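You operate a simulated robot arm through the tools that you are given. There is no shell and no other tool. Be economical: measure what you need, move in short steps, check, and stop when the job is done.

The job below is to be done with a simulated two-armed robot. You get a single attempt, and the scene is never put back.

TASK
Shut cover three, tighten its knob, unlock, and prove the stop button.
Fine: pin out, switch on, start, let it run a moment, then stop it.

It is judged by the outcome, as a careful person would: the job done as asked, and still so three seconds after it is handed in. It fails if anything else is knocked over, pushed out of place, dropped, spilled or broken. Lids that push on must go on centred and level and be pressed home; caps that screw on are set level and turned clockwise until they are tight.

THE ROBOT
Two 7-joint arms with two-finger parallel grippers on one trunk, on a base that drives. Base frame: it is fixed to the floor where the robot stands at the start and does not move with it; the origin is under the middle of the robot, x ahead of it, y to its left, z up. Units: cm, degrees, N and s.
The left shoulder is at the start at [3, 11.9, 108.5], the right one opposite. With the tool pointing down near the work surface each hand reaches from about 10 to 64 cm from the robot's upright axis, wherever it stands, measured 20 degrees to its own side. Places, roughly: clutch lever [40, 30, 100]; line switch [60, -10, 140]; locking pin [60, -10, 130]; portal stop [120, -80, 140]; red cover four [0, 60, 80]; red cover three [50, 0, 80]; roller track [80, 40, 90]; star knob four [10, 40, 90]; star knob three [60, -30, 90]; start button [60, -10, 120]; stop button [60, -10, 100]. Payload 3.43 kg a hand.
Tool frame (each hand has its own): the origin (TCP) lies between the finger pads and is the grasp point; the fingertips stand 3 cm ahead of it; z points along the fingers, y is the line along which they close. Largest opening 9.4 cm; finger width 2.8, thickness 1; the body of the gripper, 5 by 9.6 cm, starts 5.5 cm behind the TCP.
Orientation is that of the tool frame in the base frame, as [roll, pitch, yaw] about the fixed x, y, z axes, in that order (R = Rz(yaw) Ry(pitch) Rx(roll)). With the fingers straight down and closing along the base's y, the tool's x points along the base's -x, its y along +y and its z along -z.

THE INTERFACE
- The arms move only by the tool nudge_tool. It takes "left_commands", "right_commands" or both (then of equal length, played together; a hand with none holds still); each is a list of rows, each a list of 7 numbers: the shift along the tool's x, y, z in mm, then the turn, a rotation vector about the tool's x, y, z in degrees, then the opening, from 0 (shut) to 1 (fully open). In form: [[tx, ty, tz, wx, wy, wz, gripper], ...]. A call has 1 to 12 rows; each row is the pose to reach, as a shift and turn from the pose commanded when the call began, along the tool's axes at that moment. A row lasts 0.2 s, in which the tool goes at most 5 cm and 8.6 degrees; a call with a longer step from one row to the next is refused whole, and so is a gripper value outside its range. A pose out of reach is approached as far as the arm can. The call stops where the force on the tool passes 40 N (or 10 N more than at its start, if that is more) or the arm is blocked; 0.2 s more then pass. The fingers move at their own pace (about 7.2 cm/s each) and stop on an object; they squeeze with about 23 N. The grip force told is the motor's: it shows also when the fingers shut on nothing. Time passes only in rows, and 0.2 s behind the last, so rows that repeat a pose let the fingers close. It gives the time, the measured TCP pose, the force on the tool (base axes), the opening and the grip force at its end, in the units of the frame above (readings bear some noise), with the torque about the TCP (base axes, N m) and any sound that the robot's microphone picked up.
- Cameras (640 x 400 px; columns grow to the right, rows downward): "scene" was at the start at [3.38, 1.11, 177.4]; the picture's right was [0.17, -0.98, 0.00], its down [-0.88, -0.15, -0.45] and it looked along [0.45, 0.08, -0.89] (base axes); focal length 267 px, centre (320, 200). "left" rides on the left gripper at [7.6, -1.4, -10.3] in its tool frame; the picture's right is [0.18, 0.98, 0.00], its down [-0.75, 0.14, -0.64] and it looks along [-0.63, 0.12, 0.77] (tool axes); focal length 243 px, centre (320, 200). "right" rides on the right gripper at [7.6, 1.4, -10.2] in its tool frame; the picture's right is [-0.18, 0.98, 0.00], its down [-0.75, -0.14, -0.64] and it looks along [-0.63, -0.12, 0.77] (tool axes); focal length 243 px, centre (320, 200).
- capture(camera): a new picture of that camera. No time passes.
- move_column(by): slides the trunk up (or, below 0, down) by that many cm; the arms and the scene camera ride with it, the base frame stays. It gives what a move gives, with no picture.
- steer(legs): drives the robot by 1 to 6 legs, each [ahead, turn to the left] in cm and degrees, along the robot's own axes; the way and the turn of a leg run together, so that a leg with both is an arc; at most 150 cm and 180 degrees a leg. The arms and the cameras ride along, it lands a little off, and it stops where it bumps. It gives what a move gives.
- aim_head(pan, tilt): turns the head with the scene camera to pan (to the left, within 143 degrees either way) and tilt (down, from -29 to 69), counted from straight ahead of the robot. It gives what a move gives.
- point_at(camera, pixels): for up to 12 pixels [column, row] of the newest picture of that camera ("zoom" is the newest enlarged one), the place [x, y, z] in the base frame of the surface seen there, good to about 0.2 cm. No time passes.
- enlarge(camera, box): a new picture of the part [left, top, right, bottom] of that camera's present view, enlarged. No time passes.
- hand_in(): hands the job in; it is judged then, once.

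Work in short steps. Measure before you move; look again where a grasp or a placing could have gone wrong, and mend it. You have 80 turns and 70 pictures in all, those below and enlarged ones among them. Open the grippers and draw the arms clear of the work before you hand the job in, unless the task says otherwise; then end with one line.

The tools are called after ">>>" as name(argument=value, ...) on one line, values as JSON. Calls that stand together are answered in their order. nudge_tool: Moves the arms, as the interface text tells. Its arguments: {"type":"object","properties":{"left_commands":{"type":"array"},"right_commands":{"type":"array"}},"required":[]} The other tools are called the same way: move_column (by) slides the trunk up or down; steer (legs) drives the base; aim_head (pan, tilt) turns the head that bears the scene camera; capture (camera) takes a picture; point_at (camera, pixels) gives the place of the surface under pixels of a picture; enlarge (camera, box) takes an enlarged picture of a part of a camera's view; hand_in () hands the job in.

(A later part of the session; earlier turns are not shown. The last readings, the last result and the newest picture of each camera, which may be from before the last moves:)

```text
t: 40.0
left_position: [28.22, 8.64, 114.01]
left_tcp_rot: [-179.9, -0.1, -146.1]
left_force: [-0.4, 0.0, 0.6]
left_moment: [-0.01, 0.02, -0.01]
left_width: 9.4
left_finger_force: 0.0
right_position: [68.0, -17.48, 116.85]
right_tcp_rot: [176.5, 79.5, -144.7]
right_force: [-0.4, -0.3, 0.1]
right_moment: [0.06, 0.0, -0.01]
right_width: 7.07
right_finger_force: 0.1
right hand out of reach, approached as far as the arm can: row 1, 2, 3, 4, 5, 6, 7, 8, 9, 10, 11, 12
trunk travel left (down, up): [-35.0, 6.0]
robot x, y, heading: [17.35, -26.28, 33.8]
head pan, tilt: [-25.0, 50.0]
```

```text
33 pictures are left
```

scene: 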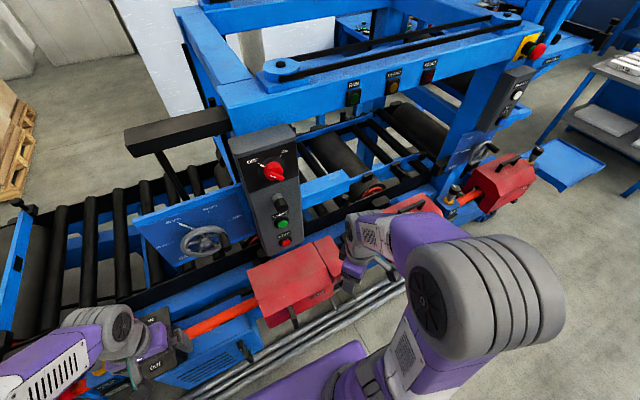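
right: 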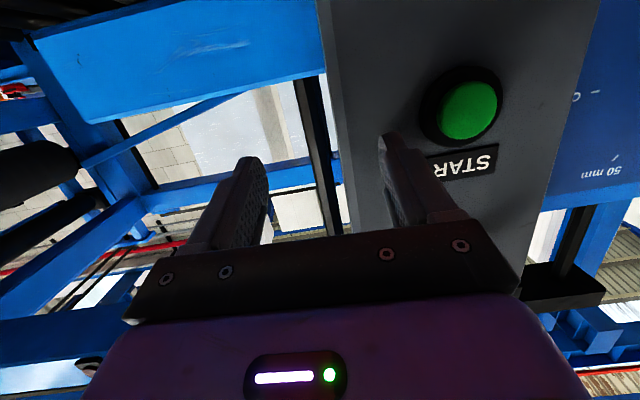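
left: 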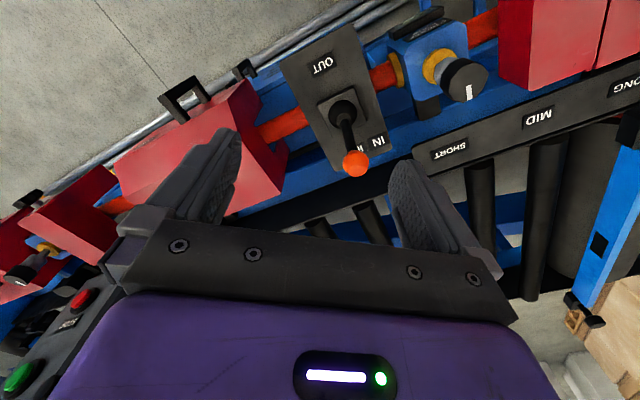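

The arm cannot hold the hand horizontal so close to the body; it drifted beside the panel without contact. I back the whole robot 18 cm straight away from the line.

>>> steer(legs=[[-18, 0]])

```text
t: 41.5
left_position: [13.16, -1.46, 114.01]
left_tcp_rot: [-179.9, 0.0, -146.2]
left_force: [-1.0, 0.6, 0.0]
left_moment: [-0.01, 0.0, 0.0]
left_width: 9.4
left_finger_force: 0.0
right_position: [52.73, -27.65, 116.93]
right_tcp_rot: [176.3, 79.4, -145.0]
right_force: [0.2, -0.4, -0.1]
right_moment: [0.02, -0.02, 0.01]
right_width: 7.04
right_finger_force: 0.1
trunk travel left (down, up): [-35.0, 6.0]
robot x, y, heading: [2.17, -36.78, 33.8]
head pan, tilt: [-25.0, 50.0]
```

Clear now. The commanded pose should be around (39,-46,87), in free space; I let the arm settle there.

>>> nudge_tool(right_commands=[[0, 0, 0, 0, 0, 0, 0.75], [0, 0, 0, 0, 0, 0, 0.75], [0, 0, 0, 0, 0, 0, 0.75], [0, 0, 0, 0, 0, 0, 0.75]])

```text
t: 42.5
left_position: [13.2, -1.52, 113.98]
left_tcp_rot: [180.0, 0.0, -146.2]
left_force: [0.8, 0.0, 0.2]
left_moment: [0.01, -0.03, 0.01]
left_width: 9.41
left_finger_force: 0.1
right_position: [52.75, -27.73, 116.86]
right_tcp_rot: [176.3, 79.2, -144.9]
right_force: [-0.1, -0.3, 0.0]
right_moment: [0.01, 0.01, -0.01]
right_width: 7.04
right_finger_force: 0.2
trunk travel left (down, up): [-35.0, 6.0]
robot x, y, heading: [2.3, -36.54, 33.5]
head pan, tilt: [-25.0, 50.0]
```

Commanded now equals measured (52.7,-27.7,116.9). I level the tool and lower it to the pre-grasp before the knob.

>>> nudge_tool(right_commands=[[30, -10, -10, 1, -3, 0, 0.75], [70, -20, -10, 2, -6, 0, 0.75], [110, -30, -10, 3, -9, 0, 0.75], [150, -40, -5, 3.5, -10.8, 0, 0.75], [190, -50, 0, 3.5, -10.8, 0, 0.75], [230, -60, 10, 3.5, -10.8, 0, 0.75], [270, -70, 15, 3.5, -10.8, 0, 0.75], [302, -73, 22, 3.5, -10.8, 0, 0.75], [302, -73, 22, 3.5, -10.8, 0, 0.75]])

>>> capture(camera="right")

```text
t: 44.5
left_position: [13.09, -1.37, 113.97]
left_tcp_rot: [180.0, 0.0, -146.1]
left_force: [-0.3, 0.8, -0.3]
left_moment: [0.0, 0.0, 0.0]
left_width: 9.4
left_finger_force: 0.0
right_position: [53.75, -28.92, 119.6]
right_tcp_rot: [175.4, 83.6, -147.0]
right_force: [-0.1, -0.9, -0.2]
right_moment: [0.0, -0.01, 0.02]
right_width: 7.05
right_finger_force: 0.0
right hand out of reach, approached as far as the arm can: row 1, 2, 3, 4, 5, 6, 7, 8, 9
trunk travel left (down, up): [-35.0, 6.0]
robot x, y, heading: [1.97, -36.39, 34.0]
head pan, tilt: [-25.0, 50.0]
```

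```text
32 pictures are left
```

right: 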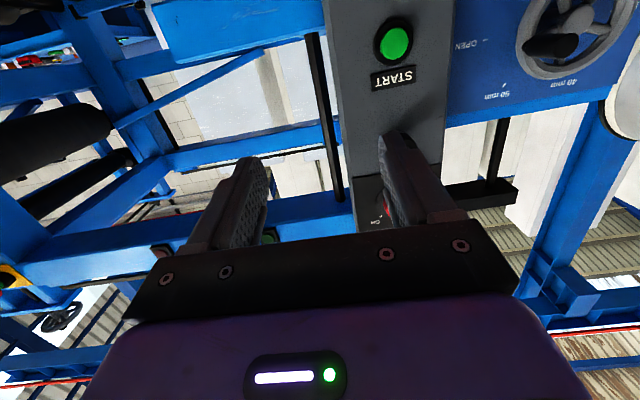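

The wrist is at its bend limit since the shoulder is far above. I lower the trunk 22 cm so the forearm can be more level.

>>> move_column(by=-22)

>>> nudge_tool(right_commands=[[0, 0, 0, 0, 0, 0, 0.75], [0, 0, 0, 0, 0, 0, 0.75]])

```text
t: 46.9
left_position: [13.15, -1.43, 92.04]
left_tcp_rot: [-180.0, 0.0, -146.2]
left_force: [-0.6, -0.3, 0.0]
left_moment: [0.01, 0.06, -0.02]
left_width: 9.39
left_finger_force: 0.0
right_position: [53.81, -28.94, 97.5]
right_tcp_rot: [175.6, 83.6, -146.9]
right_force: [-0.2, 0.1, -0.6]
right_moment: [0.02, -0.02, 0.0]
right_width: 7.07
right_finger_force: 0.0
trunk travel left (down, up): [-13.0, 28.0]
robot x, y, heading: [2.43, -36.28, 34.0]
head pan, tilt: [-25.0, 50.0]
```

```text
t: 47.5
left_position: [13.09, -1.44, 92.01]
left_tcp_rot: [-180.0, 0.1, -146.2]
left_force: [0.9, 0.0, 0.0]
left_moment: [-0.04, -0.04, 0.03]
left_width: 9.4
left_finger_force: 0.1
right_position: [53.82, -28.82, 97.39]
right_tcp_rot: [175.5, 83.5, -146.9]
right_force: [0.1, 0.1, 0.8]
right_moment: [-0.03, 0.01, 0.04]
right_width: 7.03
right_finger_force: 0.0
trunk travel left (down, up): [-13.0, 28.0]
robot x, y, heading: [2.3, -36.62, 34.0]
head pan, tilt: [-25.0, 50.0]
```

Now retry going to the pre-grasp in front of the knob.

>>> nudge_tool(right_commands=[[15, -10, -10, 0.5, -1.5, 0, 0.75], [35, -20, -18, 1, -3, 0, 0.75], [60, -32, -23, 1.5, -4.5, 0, 0.75], [85, -45, -23, 2.3, -6.5, 0, 0.75], [110, -56, -23, 2.3, -6.5, 0, 0.75], [110, -56, -23, 2.3, -6.5, 0, 0.75]])

>>> capture(camera="right")

```text
t: 48.9
left_position: [13.12, -1.46, 92.04]
left_tcp_rot: [180.0, -0.1, -146.2]
left_force: [0.1, -0.3, 0.2]
left_moment: [0.03, -0.01, 0.03]
left_width: 9.38
left_finger_force: 0.0
right_position: [54.61, -30.28, 101.4]
right_tcp_rot: [105.9, 89.7, 141.3]
right_force: [1.0, -0.4, -0.6]
right_moment: [0.01, 0.0, 0.01]
right_width: 7.02
right_finger_force: 0.2
right hand out of reach, approached as far as the arm can: row 1, 2, 3, 4, 5, 6
trunk travel left (down, up): [-13.0, 28.0]
robot x, y, heading: [2.21, -36.55, 33.7]
head pan, tilt: [-25.0, 50.0]
```

```text
31 pictures are left
```

right: 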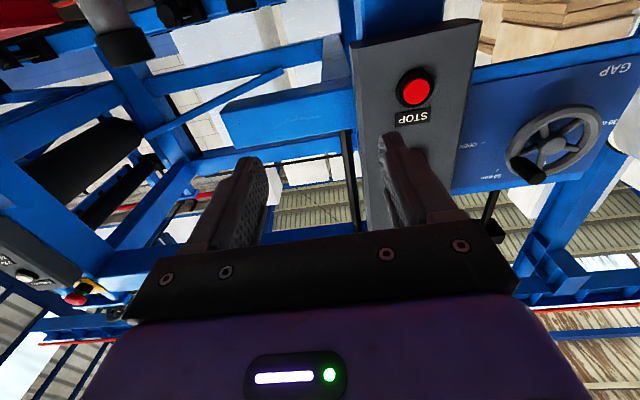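

The hand is level but cannot get low this close in; the earlier stance (robot heading ~0, hand pointing inward) did work. I raise the trunk again and drive back to about (4,-6) heading ~2, turning away from the machine.

>>> move_column(by=22)

>>> steer(legs=[[0, -127], [-30.5, 0], [0, 95]])

```text
t: 51.2
left_position: [13.06, -1.56, 114.03]
left_tcp_rot: [-180.0, 0.0, -146.2]
left_force: [-0.4, -0.4, 0.6]
left_moment: [0.03, 0.0, 0.04]
left_width: 9.39
left_finger_force: 0.1
right_position: [54.49, -30.32, 123.56]
right_tcp_rot: [111.1, 89.6, 146.6]
right_force: [-0.4, 0.5, -0.1]
right_moment: [-0.03, 0.0, -0.01]
right_width: 7.07
right_finger_force: 0.1
trunk travel left (down, up): [-35.0, 6.0]
robot x, y, heading: [2.18, -36.61, 33.8]
head pan, tilt: [-25.0, 50.0]
```

```text
t: 62.5
left_position: [32.61, 16.7, 113.98]
left_tcp_rot: [-180.0, 0.0, -179.7]
left_force: [0.6, 0.1, -0.4]
left_moment: [-0.03, -0.03, 0.0]
left_width: 9.41
left_finger_force: 0.0
right_position: [51.22, -30.15, 123.5]
right_tcp_rot: [110.6, 89.6, 112.4]
right_force: [-0.1, 0.0, -0.1]
right_moment: [0.0, -0.01, -0.01]
right_width: 7.04
right_finger_force: 0.1
trunk travel left (down, up): [-35.0, 6.0]
robot x, y, heading: [4.25, -6.68, 0.2]
head pan, tilt: [-25.0, 50.0]
```

Now at (4.3,-6.7), heading 0. I yaw the hand to the knob axis while lowering part way, and check.

>>> nudge_tool(right_commands=[[20, -10, -10, -8, 0, 0, 0.75], [40, -20, -20, -16, 0, 0, 0.75], [70, -35, -20, -24, 0, 0, 0.75], [100, -52, -20, -33, 0, 0, 0.75], [140, -52, -20, -33.5, 0, 0, 0.75], [180, -52, -20, -33.5, 0, 0, 0.75], [220, -52, -20, -33.5, 0, 0, 0.75], [260, -52, -20, -33.5, 0, 0, 0.75], [300, -52, 0, -33.5, 0, 0, 0.75], [340, -52, 15, -33.5, 0, 0, 0.75], [368, -52, 30, -33.5, 0, 0, 0.75], [368, -52, 30, -33.5, 0, 0, 0.75]])

>>> capture(camera="right")

```text
refused: row 4 steps farther than a row can; nothing moved
```

```text
30 pictures are left
```

right: 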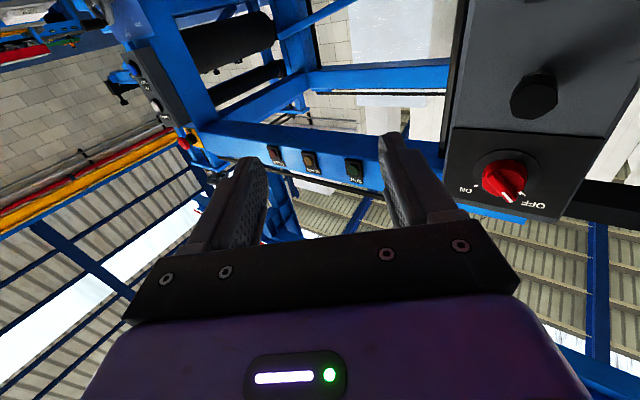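

I smooth the turning rows.

>>> nudge_tool(right_commands=[[20, -10, -10, -8, 0, 0, 0.75], [40, -20, -20, -16, 0, 0, 0.75], [70, -35, -20, -24, 0, 0, 0.75], [100, -52, -20, -31, 0, 0, 0.75], [140, -52, -20, -33.5, 0, 0, 0.75], [180, -52, -20, -33.5, 0, 0, 0.75], [220, -52, -20, -33.5, 0, 0, 0.75], [260, -52, -20, -33.5, 0, 0, 0.75], [300, -52, 0, -33.5, 0, 0, 0.75], [340, -52, 15, -33.5, 0, 0, 0.75], [368, -52, 30, -33.5, 0, 0, 0.75], [368, -52, 30, -33.5, 0, 0, 0.75]])

>>> capture(camera="right")

```text
t: 65.1
left_position: [32.65, 16.83, 114.01]
left_tcp_rot: [-180.0, -0.1, -179.6]
left_force: [0.0, 0.6, 0.6]
left_moment: [-0.02, 0.0, 0.0]
left_width: 9.44
left_finger_force: 0.0
right_position: [50.77, -14.47, 115.84]
right_tcp_rot: [93.0, 89.6, 128.3]
right_force: [0.7, 0.0, 0.2]
right_moment: [0.0, -0.04, 0.0]
right_width: 7.06
right_finger_force: 0.0
right hand out of reach, approached as far as the arm can: row 1, 2, 3, 4, 5, 6, 7, 8, 9, 10, 11, 12
trunk travel left (down, up): [-35.0, 6.0]
robot x, y, heading: [4.34, -6.34, 0.2]
head pan, tilt: [-25.0, 50.0]
```

```text
29 pictures are left
```

right: 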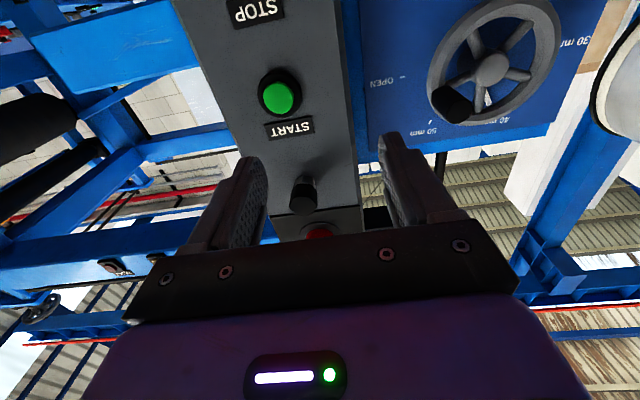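

The arm's elbow posture got trapped. I'll return via a tool-down pose as in the beginning; first check where the commanded pose is.

>>> nudge_tool(right_commands=[[0, 0, -20, 0, 0, 0, 0.75], [0, 0, -40, 0, 6, 0, 0.75], [0, 0, -60, 0, 12, 0, 0.75], [0, 0, -80, 0, 18, 0, 0.75], [0, 0, -100, 0, 24, 0, 0.75]])

```text
t: 66.3
left_position: [32.61, 16.83, 113.99]
left_tcp_rot: [180.0, 0.0, -179.8]
left_force: [0.1, -0.9, 0.1]
left_moment: [0.03, -0.04, -0.02]
left_width: 9.41
left_finger_force: 0.0
right_position: [45.65, -20.83, 115.53]
right_tcp_rot: [178.8, 66.0, -145.5]
right_force: [0.2, 0.3, -0.9]
right_moment: [0.03, -0.02, 0.02]
right_width: 7.06
right_finger_force: 0.1
right hand out of reach, approached as far as the arm can: row 1, 2, 3, 4, 5
trunk travel left (down, up): [-35.0, 6.0]
robot x, y, heading: [3.92, -6.39, 0.3]
head pan, tilt: [-25.0, 50.0]
```

Moving well away from the panel. Continue rotating to point down and settle near (38,-26,115).

>>> nudge_tool(right_commands=[[0, 0, 0, 0, 8, 0, 0.75], [0, -10, -15, 0, 16, 0, 0.75], [0, -10, -30, 0, 24, 0, 0.75], [0, -10, -45, 0, 32, 0, 0.75], [0, -10, -60, 0, 40, 0, 0.75], [0, -10, -60, 0, 48, 0, 0.75], [0, -10, -60, 0, 56, 0, 0.75], [0, -10, -60, 0, 64, 0, 0.75], [0, -10, -60, 0, 66, 0, 0.75], [0, -10, -60, 0, 66, 0, 0.75]])

```text
t: 68.5
left_position: [32.54, 16.76, 114.11]
left_tcp_rot: [179.9, 0.1, -179.7]
left_force: [0.3, 1.0, -0.5]
left_moment: [0.0, -0.01, 0.0]
left_width: 9.42
left_finger_force: 0.1
right_position: [41.97, -24.53, 117.91]
right_tcp_rot: [179.5, 0.1, -144.7]
right_force: [0.7, 0.2, -0.7]
right_moment: [-0.01, 0.03, 0.03]
right_width: 7.03
right_finger_force: 0.0
trunk travel left (down, up): [-35.0, 6.0]
robot x, y, heading: [3.95, -6.45, 0.5]
head pan, tilt: [-25.0, 50.0]
```

Tool is down and reachable at (42,-24.5,118). Now move to (55.6,-33.8,98) as in the first successful approach.

>>> nudge_tool(right_commands=[[0, -40, 0, 0, 0, 0, 0.75], [0, -80, 10, 0, 0, 0, 0.75], [-10, -120, 40, 0, 0, 0, 0.75], [-30, -154, 70, 0, 0, 0, 0.75], [-57, -154, 110, 0, 0, 0, 0.75], [-57, -154, 155, 0, 0, 0, 0.75], [-57, -154, 199, 0, 0, 0, 0.75], [-57, -154, 199, 0, 0, 0, 0.75]])

```text
refused: row 3 steps farther than a row can; nothing moved
```

Row 3 slightly exceeded 5 cm; split.

>>> nudge_tool(right_commands=[[0, -40, 0, 0, 0, 0, 0.75], [0, -80, 10, 0, 0, 0, 0.75], [-10, -115, 35, 0, 0, 0, 0.75], [-30, -145, 65, 0, 0, 0, 0.75], [-57, -154, 100, 0, 0, 0, 0.75], [-57, -154, 148, 0, 0, 0, 0.75], [-57, -154, 195, 0, 0, 0, 0.75], [-57, -154, 199, 0, 0, 0, 0.75]])

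```text
t: 70.3
left_position: [32.57, 16.69, 114.06]
left_tcp_rot: [179.8, 0.1, -179.7]
left_force: [-0.5, -0.9, -0.4]
left_moment: [0.02, -0.03, -0.02]
left_width: 9.39
left_finger_force: 0.0
right_position: [49.47, -25.74, 108.08]
right_tcp_rot: [179.6, 0.4, -144.7]
right_force: [-0.4, -1.4, 0.0]
right_moment: [0.0, 0.0, 0.05]
right_width: 7.04
right_finger_force: 0.1
right hand out of reach, approached as far as the arm can: row 3, 4, 5, 6, 7, 8
trunk travel left (down, up): [-35.0, 6.0]
robot x, y, heading: [4.09, -6.19, 0.3]
head pan, tilt: [-25.0, 50.0]
```

The arm posture seems to be in a different branch. I look at it with the scene camera.

>>> capture(camera="scene")

```text
28 pictures are left
```

scene: 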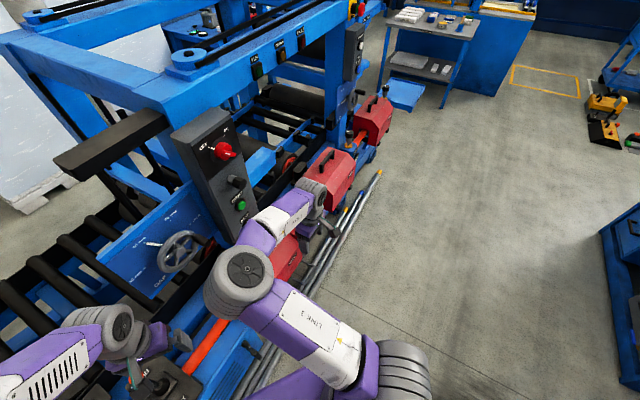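

The elbow has flipped to the inside (scene (240,275)). I try to restore the starting posture by returning to a pose like the initial one (rel. (31,-30,116), yaw 180).

>>> nudge_tool(right_commands=[[20, 0, -40, 0, 0, 0, 0.75], [50, 0, -70, 0, 0, 0, 0.75], [80, 0, -80, 0, 0, 0, 0.75], [110, 0, -80, 0, 0, 5, 0.75], [140, 0, -80, 0, 0, 12, 0.75], [175, 0, -80, 0, 0, 18, 0.75], [175, 0, -80, 0, 0, 24, 0.75], [175, 0, -80, 0, 0, 30, 0.75], [175, 0, -80, 0, 0, 35, 0.75], [175, 0, -80, 0, 0, 35, 0.75]])

>>> capture(camera="scene")

```text
t: 72.5
left_position: [32.6, 16.85, 114.04]
left_tcp_rot: [179.9, 0.0, -179.7]
left_force: [0.7, -0.1, 0.6]
left_moment: [0.02, 0.01, 0.01]
left_width: 9.39
left_finger_force: 0.0
right_position: [35.29, -36.18, 116.67]
right_tcp_rot: [179.7, -0.1, -179.6]
right_force: [0.9, 0.5, 0.1]
right_moment: [-0.03, 0.01, 0.01]
right_width: 7.04
right_finger_force: 0.0
trunk travel left (down, up): [-35.0, 6.0]
robot x, y, heading: [3.68, -6.5, 0.5]
head pan, tilt: [-25.0, 50.0]
```

```text
27 pictures are left
```

scene: 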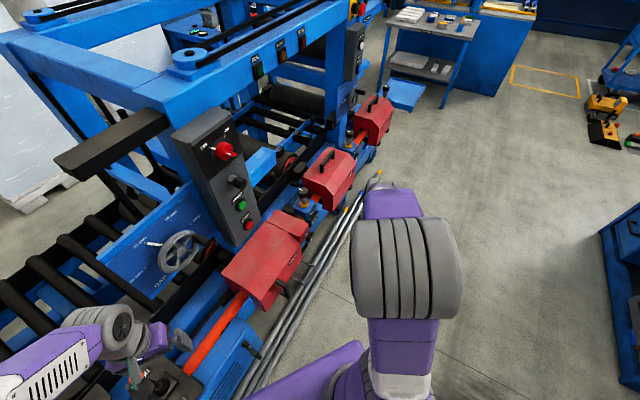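

The elbow is now up and roughly in the vertical plane. I move the hand further right and lower, so the elbow falls to the outside.

>>> nudge_tool(right_commands=[[0, -40, 20, 0, 0, 0, 0.75], [0, -80, 40, 0, 0, 0, 0.75], [0, -120, 60, 0, 0, 0, 0.75], [0, -150, 95, 0, 0, 0, 0.75], [0, -150, 140, 0, 0, 0, 0.75], [0, -150, 180, 0, 0, 0, 0.75], [0, -150, 200, 0, 0, 0, 0.75]])

>>> capture(camera="scene")

```text
t: 74.1
left_position: [32.52, 16.88, 114.08]
left_tcp_rot: [179.9, 0.0, -179.7]
left_force: [-0.1, 1.3, 0.5]
left_moment: [0.03, -0.02, 0.02]
left_width: 9.4
left_finger_force: 0.1
right_position: [35.09, -50.88, 96.73]
right_tcp_rot: [179.7, -0.1, -179.6]
right_force: [0.0, -1.0, 0.6]
right_moment: [0.03, -0.01, 0.0]
right_width: 7.06
right_finger_force: 0.1
right hand out of reach, approached as far as the arm can: row 2
trunk travel left (down, up): [-35.0, 6.0]
robot x, y, heading: [4.08, -6.05, 0.4]
head pan, tilt: [-25.0, 50.0]
```

```text
26 pictures are left
```

scene: 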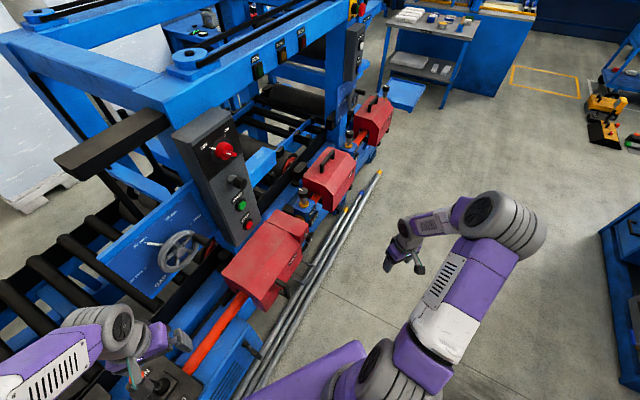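

Elbow is outside again. I yaw 35° and move to (50,-38,100), tool down.

>>> nudge_tool(right_commands=[[-25, 20, -10, 0, 0, -7, 0.75], [-55, 45, -20, 0, 0, -14, 0.75], [-85, 70, -33, 0, 0, -21, 0.75], [-115, 95, -33, 0, 0, -28, 0.75], [-149, 129, -33, 0, 0, -34.9, 0.75], [-149, 129, -33, 0, 0, -34.9, 0.75]])

```text
t: 75.5
left_position: [32.51, 16.74, 114.11]
left_tcp_rot: [180.0, -0.1, -179.7]
left_force: [-0.3, 0.2, 0.0]
left_moment: [0.05, -0.03, -0.01]
left_width: 9.4
left_finger_force: 0.1
right_position: [50.24, -37.93, 99.8]
right_tcp_rot: [179.6, 0.2, -144.6]
right_force: [-0.2, -0.5, 0.1]
right_moment: [0.04, -0.05, 0.02]
right_width: 7.08
right_finger_force: 0.0
trunk travel left (down, up): [-35.0, 6.0]
robot x, y, heading: [3.68, -6.23, 0.5]
head pan, tilt: [-25.0, 50.0]
```

Reached. Now swing horizontal to the pre-grasp in front of the knob.

>>> nudge_tool(right_commands=[[0, 0, 0, 0, -8.2, 0, 0.75], [0, 0, 10, 0, -16.4, 0, 0.75], [0, 0, 20, 0, -24.6, 0, 0.75], [0, 0, 30, 0, -32.8, 0, 0.75], [0, 0, 45, 0, -41, 0, 0.75], [-10, 0, 60, 0, -49.2, 0, 0.75], [-20, 0, 75, 0, -57.4, 0, 0.75], [-30, 0, 90, 0, -65.6, 0, 0.75], [-40, -3, 105, 0, -73.8, 0, 0.75], [-49, -3, 120, 0, -82, 0, 0.75], [-49, -3, 132, 0, -90, 0, 0.75], [-49, -3, 132, 0, -90, 0, 0.75]])

>>> capture(camera="right")

```text
t: 78.1
left_position: [32.5, 16.89, 114.12]
left_tcp_rot: [180.0, 0.0, -179.8]
left_force: [-0.3, -0.4, 0.3]
left_moment: [0.0, 0.01, 0.01]
left_width: 9.43
left_finger_force: 0.2
right_position: [54.27, -35.5, 86.77]
right_tcp_rot: [63.6, 89.6, 98.9]
right_force: [0.1, 0.4, 0.4]
right_moment: [0.03, 0.0, 0.02]
right_width: 7.06
right_finger_force: 0.1
trunk travel left (down, up): [-35.0, 6.0]
robot x, y, heading: [3.72, -6.7, 0.1]
head pan, tilt: [-25.0, 50.0]
```

```text
25 pictures are left
```

right: 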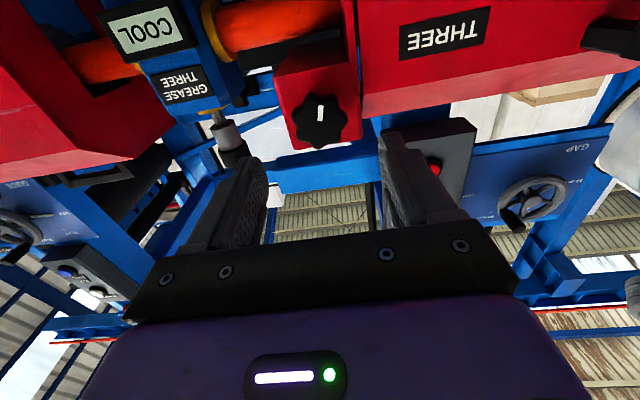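

Exactly the earlier pre-grasp, reached with good posture. Roll −40° and advance onto the knob, then close.

>>> nudge_tool(right_commands=[[0, 0, 0, 0, 0, -8, 0.75], [0, 0, 0, 0, 0, -16, 0.75], [0, 0, 0, 0, 0, -24, 0.75], [0, 0, 10, 0, 0, -32, 0.75], [0, 0, 25, 0, 0, -40, 0.75], [1, 0, 45, 0, 0, -40, 0.75], [1, 0, 65, 0, 0, -40, 0.75], [1, 0, 82, 0, 0, -40, 0.75], [1, 0, 82, 0, 0, -40, 0.75]])

>>> capture(camera="right")

```text
t: 80.1
left_position: [32.6, 16.7, 114.03]
left_tcp_rot: [180.0, 0.1, -179.7]
left_force: [0.0, 0.7, 0.2]
left_moment: [-0.01, 0.01, -0.03]
left_width: 9.4
left_finger_force: 0.1
right_position: [60.84, -30.61, 86.61]
right_tcp_rot: [-89.8, 50.5, -54.6]
right_force: [-0.6, -0.1, 0.3]
right_moment: [0.03, 0.0, 0.0]
right_width: 7.08
right_finger_force: 0.0
trunk travel left (down, up): [-35.0, 6.0]
robot x, y, heading: [3.9, -6.25, 0.0]
head pan, tilt: [-25.0, 50.0]
```

```text
24 pictures are left
```

right: 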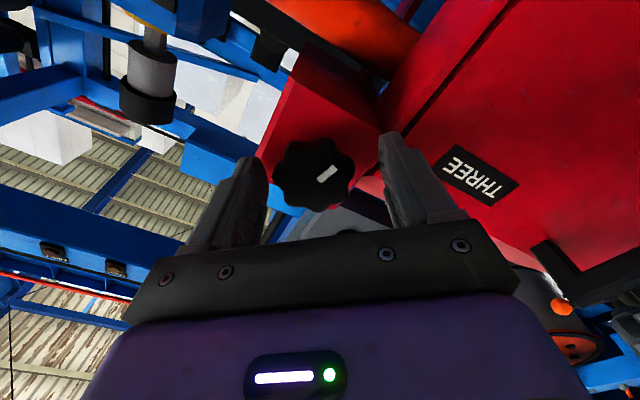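

Knob is between the fingers. Close, then turn clockwise (+z of the tool) 56°.

>>> nudge_tool(right_commands=[[0, 0, 0, 0, 0, 0, 0.3], [0, 0, 0, 0, 0, 0, 0], [0, 0, 0, 0, 0, 0, 0], [0, 0, 0, 0, 0, 0, 0], [0, 0, 0, 0, 0, 8, 0], [0, 0, 0, 0, 0, 16, 0], [0, 0, 0, 0, 0, 24, 0], [0, 0, 0, 0, 0, 32, 0], [0, 0, 0, 0, 0, 40, 0], [0, 0, 0, 0, 0, 48, 0], [0, 0, 0, 0, 0, 56, 0]])

>>> capture(camera="right")

```text
t: 82.5
left_position: [32.53, 16.84, 114.09]
left_tcp_rot: [-179.9, -0.1, -179.6]
left_force: [-0.1, 0.2, -0.1]
left_moment: [0.04, 0.0, -0.02]
left_width: 9.4
left_finger_force: 0.1
right_position: [61.0, -30.76, 86.84]
right_tcp_rot: [89.1, 73.4, 124.6]
right_force: [6.8, -7.8, 13.1]
right_moment: [-0.3, 0.34, -0.39]
right_width: 4.74
right_finger_force: 45.2
trunk travel left (down, up): [-35.0, 6.0]
robot x, y, heading: [4.16, -6.39, 0.7]
head pan, tilt: [-25.0, 50.0]
```

```text
23 pictures are left
```

right: 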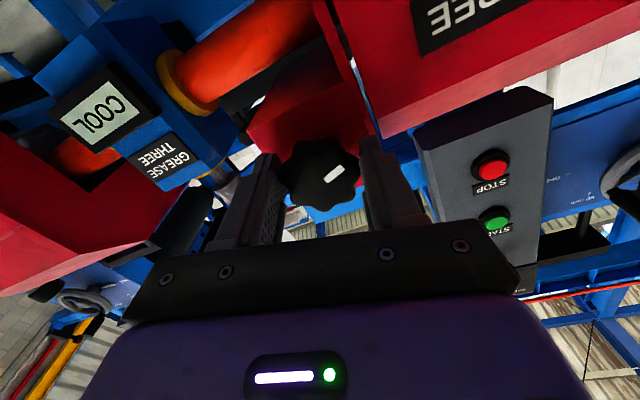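

The knob turns with the hand (mark angle unchanged in hand view), low torque. Continue clockwise 72°.

>>> nudge_tool(right_commands=[[0, 0, 0, 0, 0, 8, 0], [0, 0, 0, 0, 0, 16, 0], [0, 0, 0, 0, 0, 24, 0], [0, 0, 0, 0, 0, 32, 0], [0, 0, 0, 0, 0, 40, 0], [0, 0, 0, 0, 0, 48, 0], [0, 0, 0, 0, 0, 56, 0], [0, 0, 0, 0, 0, 64, 0], [0, 0, 0, 0, 0, 72, 0]])

```text
t: 84.5
left_position: [32.42, 16.84, 114.09]
left_tcp_rot: [180.0, 0.1, -179.7]
left_force: [-0.4, -0.3, 0.6]
left_moment: [0.0, 0.01, 0.0]
left_width: 9.39
left_finger_force: 0.1
right_position: [60.88, -30.62, 87.01]
right_tcp_rot: [89.6, 1.4, 125.4]
right_force: [1.0, -1.0, 21.4]
right_moment: [-0.01, -0.13, -0.78]
right_width: 4.74
right_finger_force: 44.9
trunk travel left (down, up): [-35.0, 6.0]
robot x, y, heading: [4.02, -6.45, 0.1]
head pan, tilt: [-25.0, 50.0]
```

Roll now +88°, still free. Continue clockwise, with a 3 mm upward correction for the side load.

>>> nudge_tool(right_commands=[[0, 2, 0, 0, 0, 8, 0], [0, 3, 0, 0, 0, 16, 0], [0, 3, 0, 0, 0, 24, 0], [0, 3, 0, 0, 0, 32, 0], [0, 3, 0, 0, 0, 40, 0], [0, 3, 0, 0, 0, 48, 0], [0, 3, 0, 0, 0, 56, 0]])

>>> capture(camera="right")

```text
t: 86.1
left_position: [32.58, 16.84, 114.17]
left_tcp_rot: [180.0, 0.0, -179.7]
left_force: [0.2, -0.3, 0.0]
left_moment: [0.0, -0.05, 0.02]
left_width: 9.39
left_finger_force: 0.1
right_position: [61.11, -30.82, 86.94]
right_tcp_rot: [89.8, -54.4, 125.3]
right_force: [6.8, -4.5, 11.1]
right_moment: [-0.63, -0.58, -0.32]
right_width: 4.76
right_finger_force: 45.3
trunk travel left (down, up): [-35.0, 6.0]
robot x, y, heading: [3.86, -6.29, 0.6]
head pan, tilt: [-25.0, 50.0]
```

```text
22 pictures are left
```

right: 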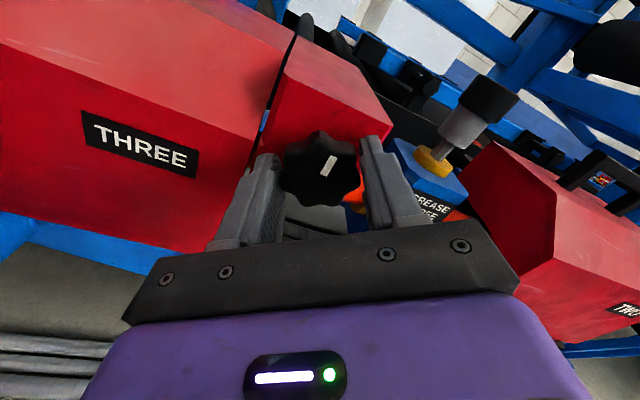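

Now resisting torque about the axis is about 0.85 N·m—tightening. Continue a little further.

>>> nudge_tool(right_commands=[[0, 0, 0, 0, 0, 6, 0], [0, 0, 0, 0, 0, 12, 0], [0, 0, 0, 0, 0, 18, 0], [0, 0, 0, 0, 0, 24, 0], [0, 0, 0, 0, 0, 30, 0]])

>>> capture(camera="right")

```text
t: 87.3
left_position: [32.54, 16.68, 114.12]
left_tcp_rot: [-180.0, 0.0, -179.7]
left_force: [0.0, 0.7, -0.1]
left_moment: [-0.02, 0.0, -0.02]
left_width: 9.39
left_finger_force: 0.1
right_position: [60.89, -30.61, 86.94]
right_tcp_rot: [89.7, -84.4, 125.6]
right_force: [8.6, -11.1, 8.1]
right_moment: [-0.86, -0.61, -0.37]
right_width: 4.75
right_finger_force: 44.7
trunk travel left (down, up): [-35.0, 6.0]
robot x, y, heading: [3.79, -6.23, 0.3]
head pan, tilt: [-25.0, 50.0]
```

```text
21 pictures are left
```

right: 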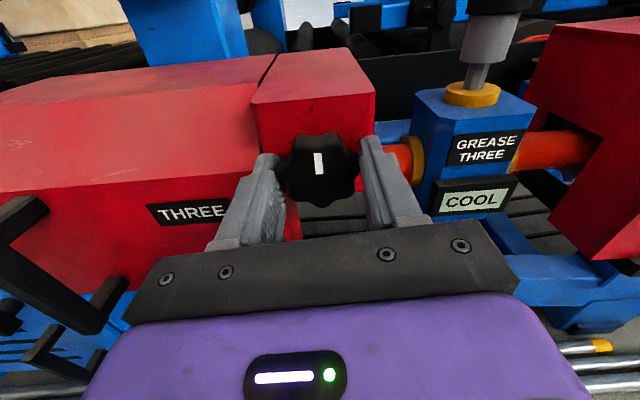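

The hand slipped ~20° round the knob: it is tight, mark now upright, half a turn from its start. Release and back off.

>>> nudge_tool(right_commands=[[0, 0, 0, 0, 0, 0, 0.4], [0, 0, 0, 0, 0, 0, 0.75], [0, 0, 0, 0, 0, 0, 0.75], [0, 0, -30, 0, 0, 0, 0.75], [0, 0, -60, 0, 0, 0, 0.75], [0, 0, -100, 0, 0, 0, 0.75], [0, 0, -120, 0, 0, 0, 0.75]])

>>> capture(camera="right")

>>> enlarge(camera="scene", box=[160, 80, 300, 260])

```text
t: 88.9
left_position: [32.57, 16.81, 114.01]
left_tcp_rot: [-180.0, 0.0, -179.7]
left_force: [0.0, -0.4, -0.2]
left_moment: [0.0, 0.02, 0.01]
left_width: 9.4
left_finger_force: 0.0
right_position: [51.04, -37.72, 86.93]
right_tcp_rot: [88.9, -84.5, 126.4]
right_force: [1.1, -0.2, -0.2]
right_moment: [0.02, -0.02, -0.02]
right_width: 7.06
right_finger_force: 0.1
trunk travel left (down, up): [-35.0, 6.0]
robot x, y, heading: [4.13, -6.43, 0.2]
head pan, tilt: [-25.0, 50.0]
```

```text
20 pictures are left
```

right: 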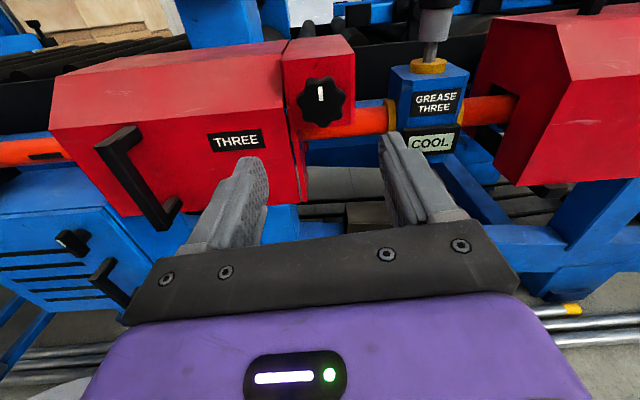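

```text
2.22 times, centred on (230, 170) of scene
```

zoom: 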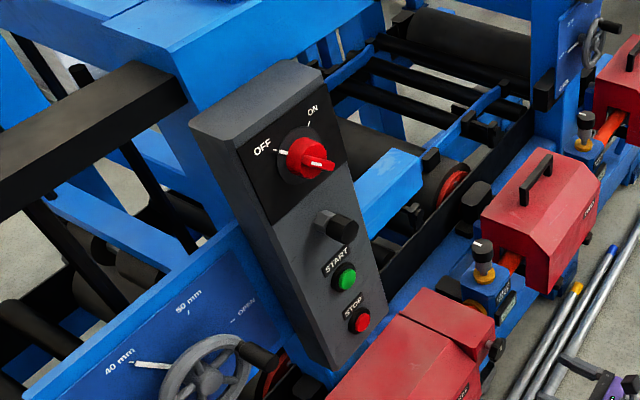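

Cover shut, knob mark upright, camera now on top. Next I raise the hand to view the panel: target (48.6,-20.2,125).

>>> nudge_tool(right_commands=[[45, 0, 0, 0, 0, 2, 0.75], [90, 0, 0, 0, 0, 4, 0.75], [135, -10, 0, 0, 0, 5.5, 0.75], [180, -25, 0, 0, 0, 5.5, 0.75], [220, -40, 10, 0, 0, 5.5, 0.75], [260, -55, 25, 0, 0, 5.5, 0.75], [300, -70, 40, 0, 0, 5.5, 0.75], [335, -85, 55, 0, 0, 5.5, 0.75], [365, -100, 70, 0, 0, 5.5, 0.75], [393, -120, 82, 0, 0, 5.5, 0.75], [393, -120, 82, 0, 0, 5.5, 0.75]])

>>> capture(camera="right")

```text
t: 91.3
left_position: [32.59, 16.75, 114.09]
left_tcp_rot: [-180.0, 0.0, -179.7]
left_force: [-0.2, -0.4, 0.3]
left_moment: [0.01, 0.0, 0.0]
left_width: 9.4
left_finger_force: 0.0
right_position: [48.55, -19.98, 124.82]
right_tcp_rot: [13.3, -89.9, -158.0]
right_force: [-0.6, 0.3, -0.6]
right_moment: [0.01, 0.01, -0.03]
right_width: 7.03
right_finger_force: 0.1
trunk travel left (down, up): [-35.0, 6.0]
robot x, y, heading: [4.21, -6.23, 0.5]
head pan, tilt: [-25.0, 50.0]
```

```text
18 pictures are left
```

right: 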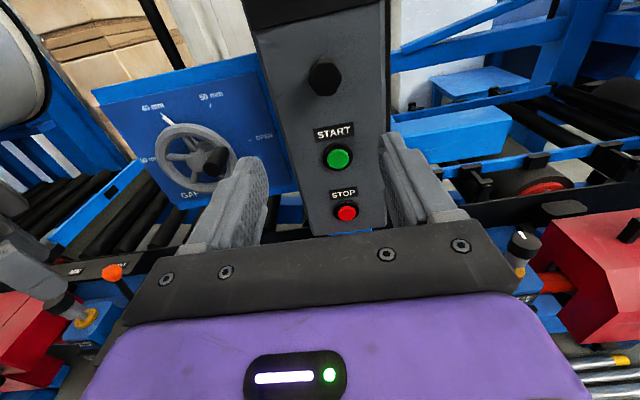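

Perfect view: pin (325,78), START (338,158), STOP (347,212). Measure them.

>>> point_at(camera="right", pixels=[[325, 78], [314, 76], [338, 72], [326, 94], [338, 158], [347, 212], [300, 130], [370, 120], [310, 200], [375, 200], [325, 66]])

>>> enlarge(camera="right", box=[260, 30, 400, 130])

```text
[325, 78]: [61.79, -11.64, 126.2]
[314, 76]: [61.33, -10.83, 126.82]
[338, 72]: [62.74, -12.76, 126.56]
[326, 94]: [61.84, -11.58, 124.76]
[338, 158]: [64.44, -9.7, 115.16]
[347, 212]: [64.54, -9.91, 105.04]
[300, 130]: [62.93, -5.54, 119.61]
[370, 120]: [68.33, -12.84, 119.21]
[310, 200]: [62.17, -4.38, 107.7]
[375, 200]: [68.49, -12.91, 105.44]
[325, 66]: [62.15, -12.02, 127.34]
```

```text
4.00 times, centred on (330, 80) of right
```

zoom: 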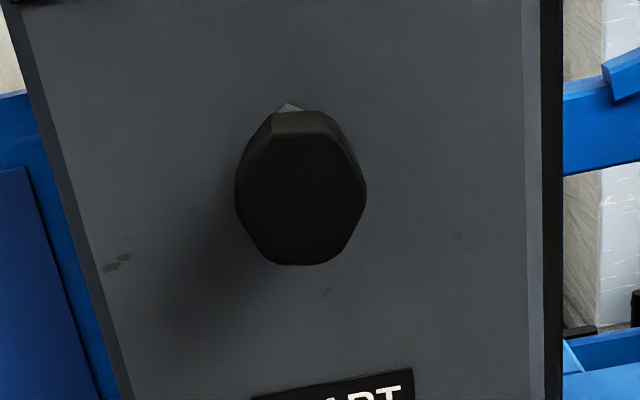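

Pin head at u=45.2, z=126, face n=−43.7 on a panel face at n=−48.2. Advance over it and close.

>>> nudge_tool(right_commands=[[12, 8, 30, 0, 0, 0, 0.75], [12, 8, 70, 0, 0, 0, 0.75], [12, 8, 110, 0, 0, 0, 0.75], [12, 8, 140, 0, 0, 0, 0.75], [12, 8, 162, 0, 0, 0, 0.75], [12, 8, 162, 0, 0, 0, 0.3], [12, 8, 162, 0, 0, 0, 0], [12, 8, 162, 0, 0, 0, 0], [12, 8, 162, 0, 0, 0, 0]])

>>> capture(camera="right")

```text
t: 93.3
left_position: [32.76, 16.87, 114.0]
left_tcp_rot: [179.9, 0.0, -179.7]
left_force: [0.4, -0.2, 0.5]
left_moment: [0.0, 0.01, -0.03]
left_width: 9.4
left_finger_force: 0.0
right_position: [62.46, -11.1, 126.18]
right_tcp_rot: [54.9, -89.9, 160.5]
right_force: [0.4, -0.3, 0.3]
right_moment: [-0.15, 0.3, 0.65]
right_width: 3.18
right_finger_force: 44.7
trunk travel left (down, up): [-35.0, 6.0]
robot x, y, heading: [3.68, -6.45, 0.1]
head pan, tilt: [-25.0, 50.0]
```

```text
16 pictures are left
```

right: 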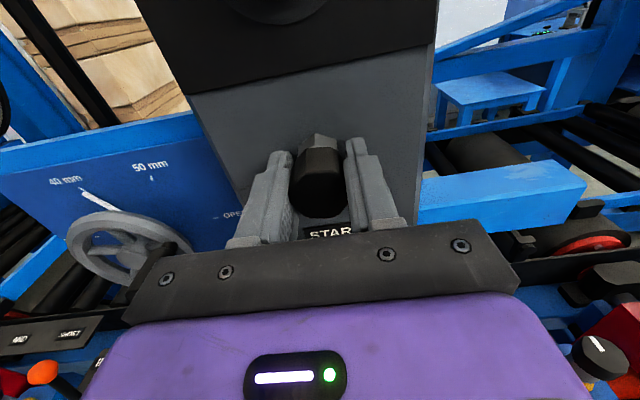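

Gripped (3.18 cm). Pull straight out 3 cm gently.

>>> nudge_tool(right_commands=[[0, 0, -5, 0, 0, 0, 0], [0, 0, -10, 0, 0, 0, 0], [0, 0, -15, 0, 0, 0, 0], [0, 0, -20, 0, 0, 0, 0], [0, 0, -25, 0, 0, 0, 0], [0, 0, -30, 0, 0, 0, 0]])

>>> capture(camera="right")

```text
t: 94.7
left_position: [32.94, 16.99, 113.79]
left_tcp_rot: [-179.9, -0.3, -179.6]
left_force: [-0.2, -0.4, 0.1]
left_moment: [0.0, -0.02, 0.01]
left_width: 9.42
left_finger_force: 0.0
right_position: [60.52, -12.53, 126.15]
right_tcp_rot: [34.5, -89.8, -179.0]
right_force: [25.9, 11.7, 7.3]
right_moment: [0.2, -0.24, 0.53]
right_width: 3.17
right_finger_force: 45.1
trunk travel left (down, up): [-35.0, 6.0]
robot x, y, heading: [4.07, -6.25, 0.4]
head pan, tilt: [-25.0, 50.0]
```

```text
15 pictures are left
```

right: 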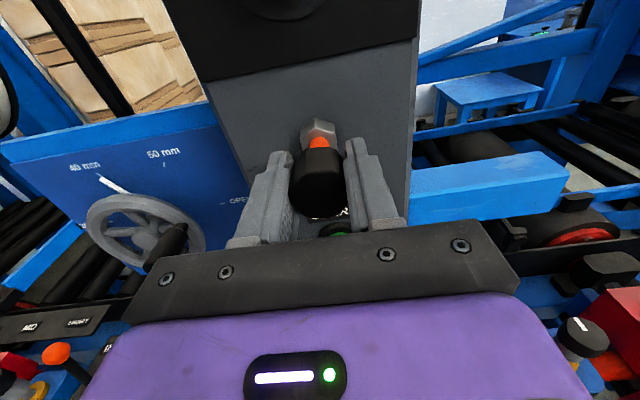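

Pin is out ~2.4 cm with an orange ring showing, held at ~28 N. I release and back off to see whether it stays out.

>>> nudge_tool(right_commands=[[0, 0, -6, 0, 0, 0, 0], [0, 0, -6, 0, 0, 0, 0.4], [0, 0, -6, 0, 0, 0, 0.75], [0, 0, -6, 0, 0, 0, 0.75], [0, 0, -40, 0, 0, 0, 0.75], [0, 0, -80, 0, 0, 0, 0.75]])

>>> capture(camera="right")

```text
t: 96.1
left_position: [32.55, 16.75, 114.05]
left_tcp_rot: [-180.0, 0.1, -179.6]
left_force: [-0.2, -0.3, 0.5]
left_moment: [-0.01, 0.01, 0.01]
left_width: 9.4
left_finger_force: 0.0
right_position: [53.29, -17.43, 126.13]
right_tcp_rot: [31.2, -89.8, -175.9]
right_force: [0.3, 0.3, -0.1]
right_moment: [0.0, -0.01, -0.02]
right_width: 7.04
right_finger_force: 0.0
trunk travel left (down, up): [-35.0, 6.0]
robot x, y, heading: [4.0, -6.28, 0.4]
head pan, tilt: [-25.0, 50.0]
```

```text
14 pictures are left
```

right: 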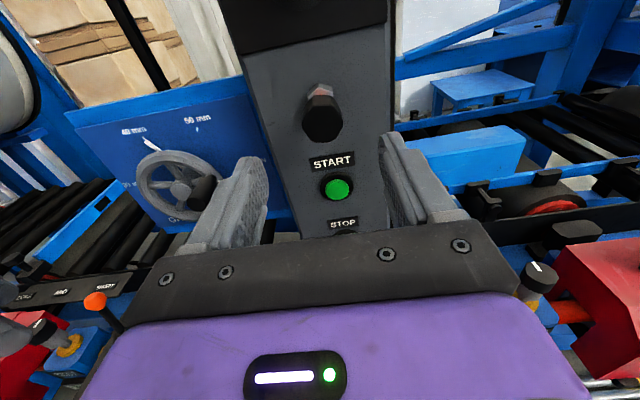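

I check whether the head stayed out by measuring it at (322,122).

>>> enlarge(camera="right", box=[270, 60, 380, 150])

>>> point_at(camera="right", pixels=[[322, 125], [322, 135], [315, 120]])

```text
4.44 times, centred on (325, 105) of right
```

zoom: 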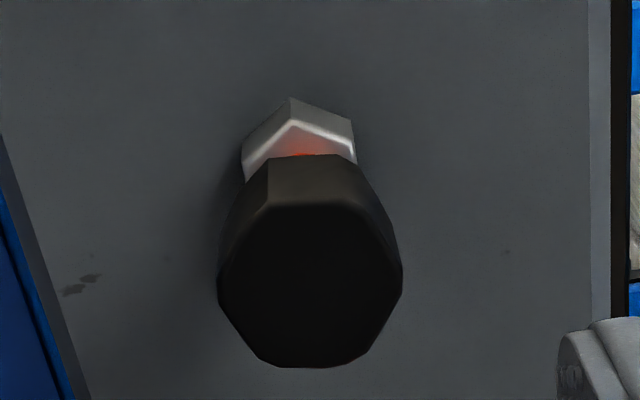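

```text
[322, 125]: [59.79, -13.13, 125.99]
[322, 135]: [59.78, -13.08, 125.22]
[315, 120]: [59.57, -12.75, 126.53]
```

The pin stays out (face now n=−41.2). Next raise the hand to view the rotary switch.

>>> nudge_tool(right_commands=[[20, 0, -30, 0, 0, 0, 0.75], [50, 0, -60, 0, 0, 0, 0.75], [85, 0, -65, 0, 0, 0, 0.75], [120, 0, -65, 0, 0, 0, 0.75], [120, 0, -65, 0, 0, 0, 0.75]])

>>> capture(camera="right")

```text
t: 97.3
left_position: [32.61, 16.89, 114.09]
left_tcp_rot: [180.0, 0.1, -179.8]
left_force: [-0.2, 0.1, -0.7]
left_moment: [-0.02, 0.01, -0.02]
left_width: 9.41
left_finger_force: 0.0
right_position: [48.14, -21.22, 138.25]
right_tcp_rot: [69.3, -89.9, 146.1]
right_force: [0.0, -0.3, 0.5]
right_moment: [-0.03, 0.0, 0.0]
right_width: 7.07
right_finger_force: 0.1
trunk travel left (down, up): [-35.0, 6.0]
robot x, y, heading: [4.31, -5.98, 0.3]
head pan, tilt: [-25.0, 50.0]
```

```text
12 pictures are left
```

right: 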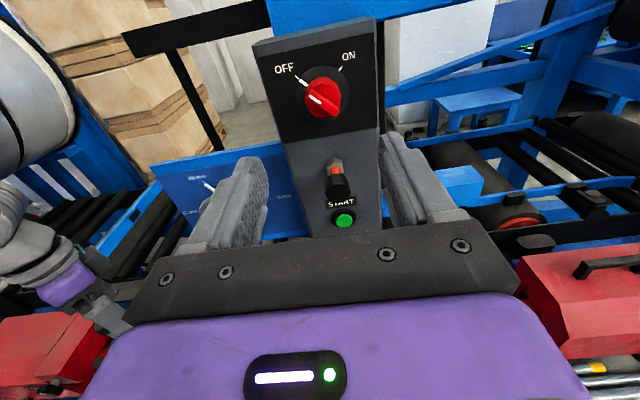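

>>> enlarge(camera="right", box=[260, 30, 390, 140])

>>> point_at(camera="zoom", pixels=[[320, 240], [275, 215], [385, 275], [345, 255], [300, 260], [330, 210], [250, 235], [350, 330], [240, 180], [420, 165], [320, 180], [400, 230]])

```text
3.64 times, centred on (325, 85) of right
```

zoom: 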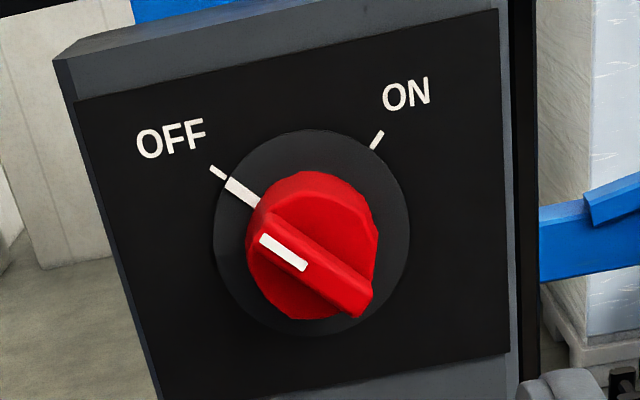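

```text
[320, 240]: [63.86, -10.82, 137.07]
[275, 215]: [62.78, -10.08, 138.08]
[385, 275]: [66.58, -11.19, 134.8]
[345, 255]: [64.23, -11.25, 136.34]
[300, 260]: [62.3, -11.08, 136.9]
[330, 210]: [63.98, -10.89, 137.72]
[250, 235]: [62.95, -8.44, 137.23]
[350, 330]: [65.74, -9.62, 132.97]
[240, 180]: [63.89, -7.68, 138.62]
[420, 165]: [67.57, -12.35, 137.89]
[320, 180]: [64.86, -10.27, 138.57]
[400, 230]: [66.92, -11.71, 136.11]
```

Switch: wing at ~45° toward OFF; centre u=45.4, z=136.7, wing front n≈−44.4. I roll −45° so the fingers straddle the wing, approach to 4 cm short and look.

>>> nudge_tool(right_commands=[[-5, 0, 10, 0, 0, -8, 0.45], [-8, 1, 25, 0, 0, -16, 0.45], [-12, 2, 45, 0, 0, -24, 0.45], [-15, 2, 65, 0, 0, -32, 0.45], [-15, 2, 85, 0, 0, -40, 0.45], [-15, 2, 105, 0, 0, -45, 0.45], [-15, 2, 115, 0, 0, -45, 0.45], [-15, 2, 115, 0, 0, -45, 0.45]])

>>> capture(camera="right")

```text
t: 99.1
left_position: [32.56, 16.81, 113.97]
left_tcp_rot: [-180.0, 0.0, -179.7]
left_force: [0.3, -0.2, -0.5]
left_moment: [-0.03, -0.03, -0.01]
left_width: 9.44
left_finger_force: 0.1
right_position: [57.66, -14.89, 136.54]
right_tcp_rot: [90.0, -44.9, 125.5]
right_force: [0.2, -0.2, -0.3]
right_moment: [0.01, -0.01, -0.01]
right_width: 4.23
right_finger_force: 0.0
trunk travel left (down, up): [-35.0, 6.0]
robot x, y, heading: [4.18, -6.07, 0.3]
head pan, tilt: [-25.0, 50.0]
```

```text
10 pictures are left
```

right: 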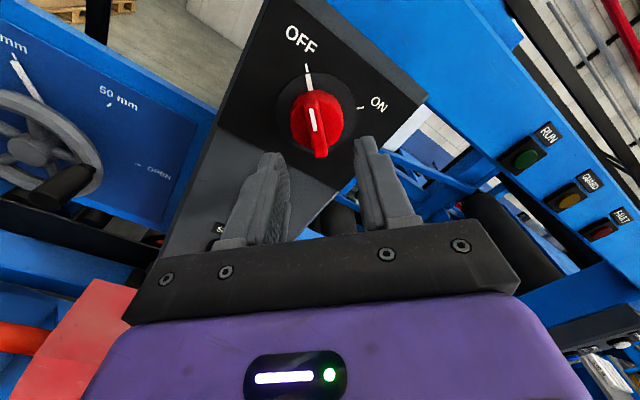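

The wing aligns between the fingers. Advance 41 mm, close, then turn clockwise 40° and check.

>>> nudge_tool(right_commands=[[0, 0, 20, 0, 0, 0, 0.45], [0, 0, 35, 0, 0, 0, 0.45], [0, 0, 41, 0, 0, 0, 0.45], [0, 0, 41, 0, 0, 0, 0.1], [0, 0, 41, 0, 0, 0, 0], [0, 0, 41, 0, 0, 0, 0]])

>>> capture(camera="right")

```text
t: 100.5
left_position: [32.56, 16.93, 114.01]
left_tcp_rot: [-180.0, 0.0, -179.6]
left_force: [-0.1, -0.2, -0.6]
left_moment: [0.02, -0.04, 0.01]
left_width: 9.39
left_finger_force: 0.1
right_position: [60.89, -12.22, 136.53]
right_tcp_rot: [90.3, -44.9, 125.4]
right_force: [-7.6, 4.8, -11.2]
right_moment: [-0.07, 0.22, 0.57]
right_width: 1.11
right_finger_force: 44.9
trunk travel left (down, up): [-35.0, 6.0]
robot x, y, heading: [4.07, -6.05, 0.4]
head pan, tilt: [-25.0, 50.0]
```

```text
9 pictures are left
```

right: 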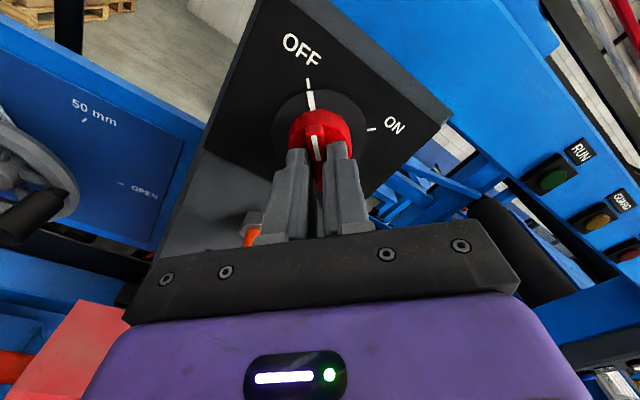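

Gripped the wing (1.1 cm). Turn clockwise 88° with a 3 mm centring shift.

>>> nudge_tool(right_commands=[[0, -3, 0, 0, 0, 8, 0], [0, -3, 0, 0, 0, 16, 0], [0, -3, 0, 0, 0, 24, 0], [0, -3, 0, 0, 0, 32, 0], [0, -3, 0, 0, 0, 40, 0], [0, -3, 0, 0, 0, 48, 0], [0, -3, 0, 0, 0, 56, 0], [0, -3, 0, 0, 0, 64, 0], [0, -3, 0, 0, 0, 72, 0], [0, -3, 0, 0, 0, 80, 0], [0, -3, 0, 0, 0, 88, 0]])

>>> capture(camera="right")

```text
t: 102.9
left_position: [32.62, 16.83, 113.94]
left_tcp_rot: [-179.9, 0.0, -179.7]
left_force: [-0.7, -0.2, 0.7]
left_moment: [0.01, 0.01, 0.0]
left_width: 9.39
left_finger_force: 0.1
right_position: [60.74, -12.32, 136.47]
right_tcp_rot: [-89.9, -46.9, -54.7]
right_force: [-2.2, 3.4, -0.3]
right_moment: [-0.27, 0.45, 0.85]
right_width: 1.12
right_finger_force: 44.6
trunk travel left (down, up): [-35.0, 6.0]
robot x, y, heading: [4.11, -6.6, 0.3]
head pan, tilt: [-25.0, 50.0]
```

```text
8 pictures are left
```

right: 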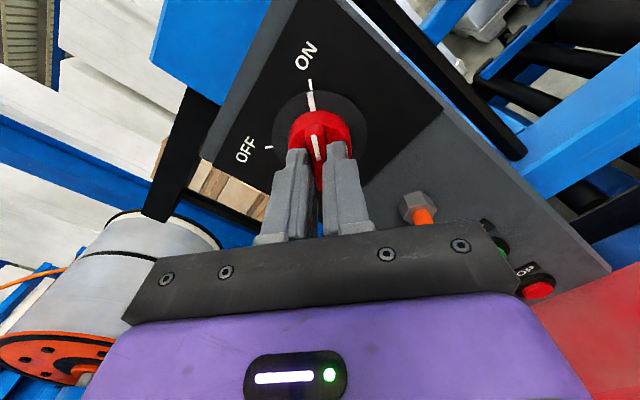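

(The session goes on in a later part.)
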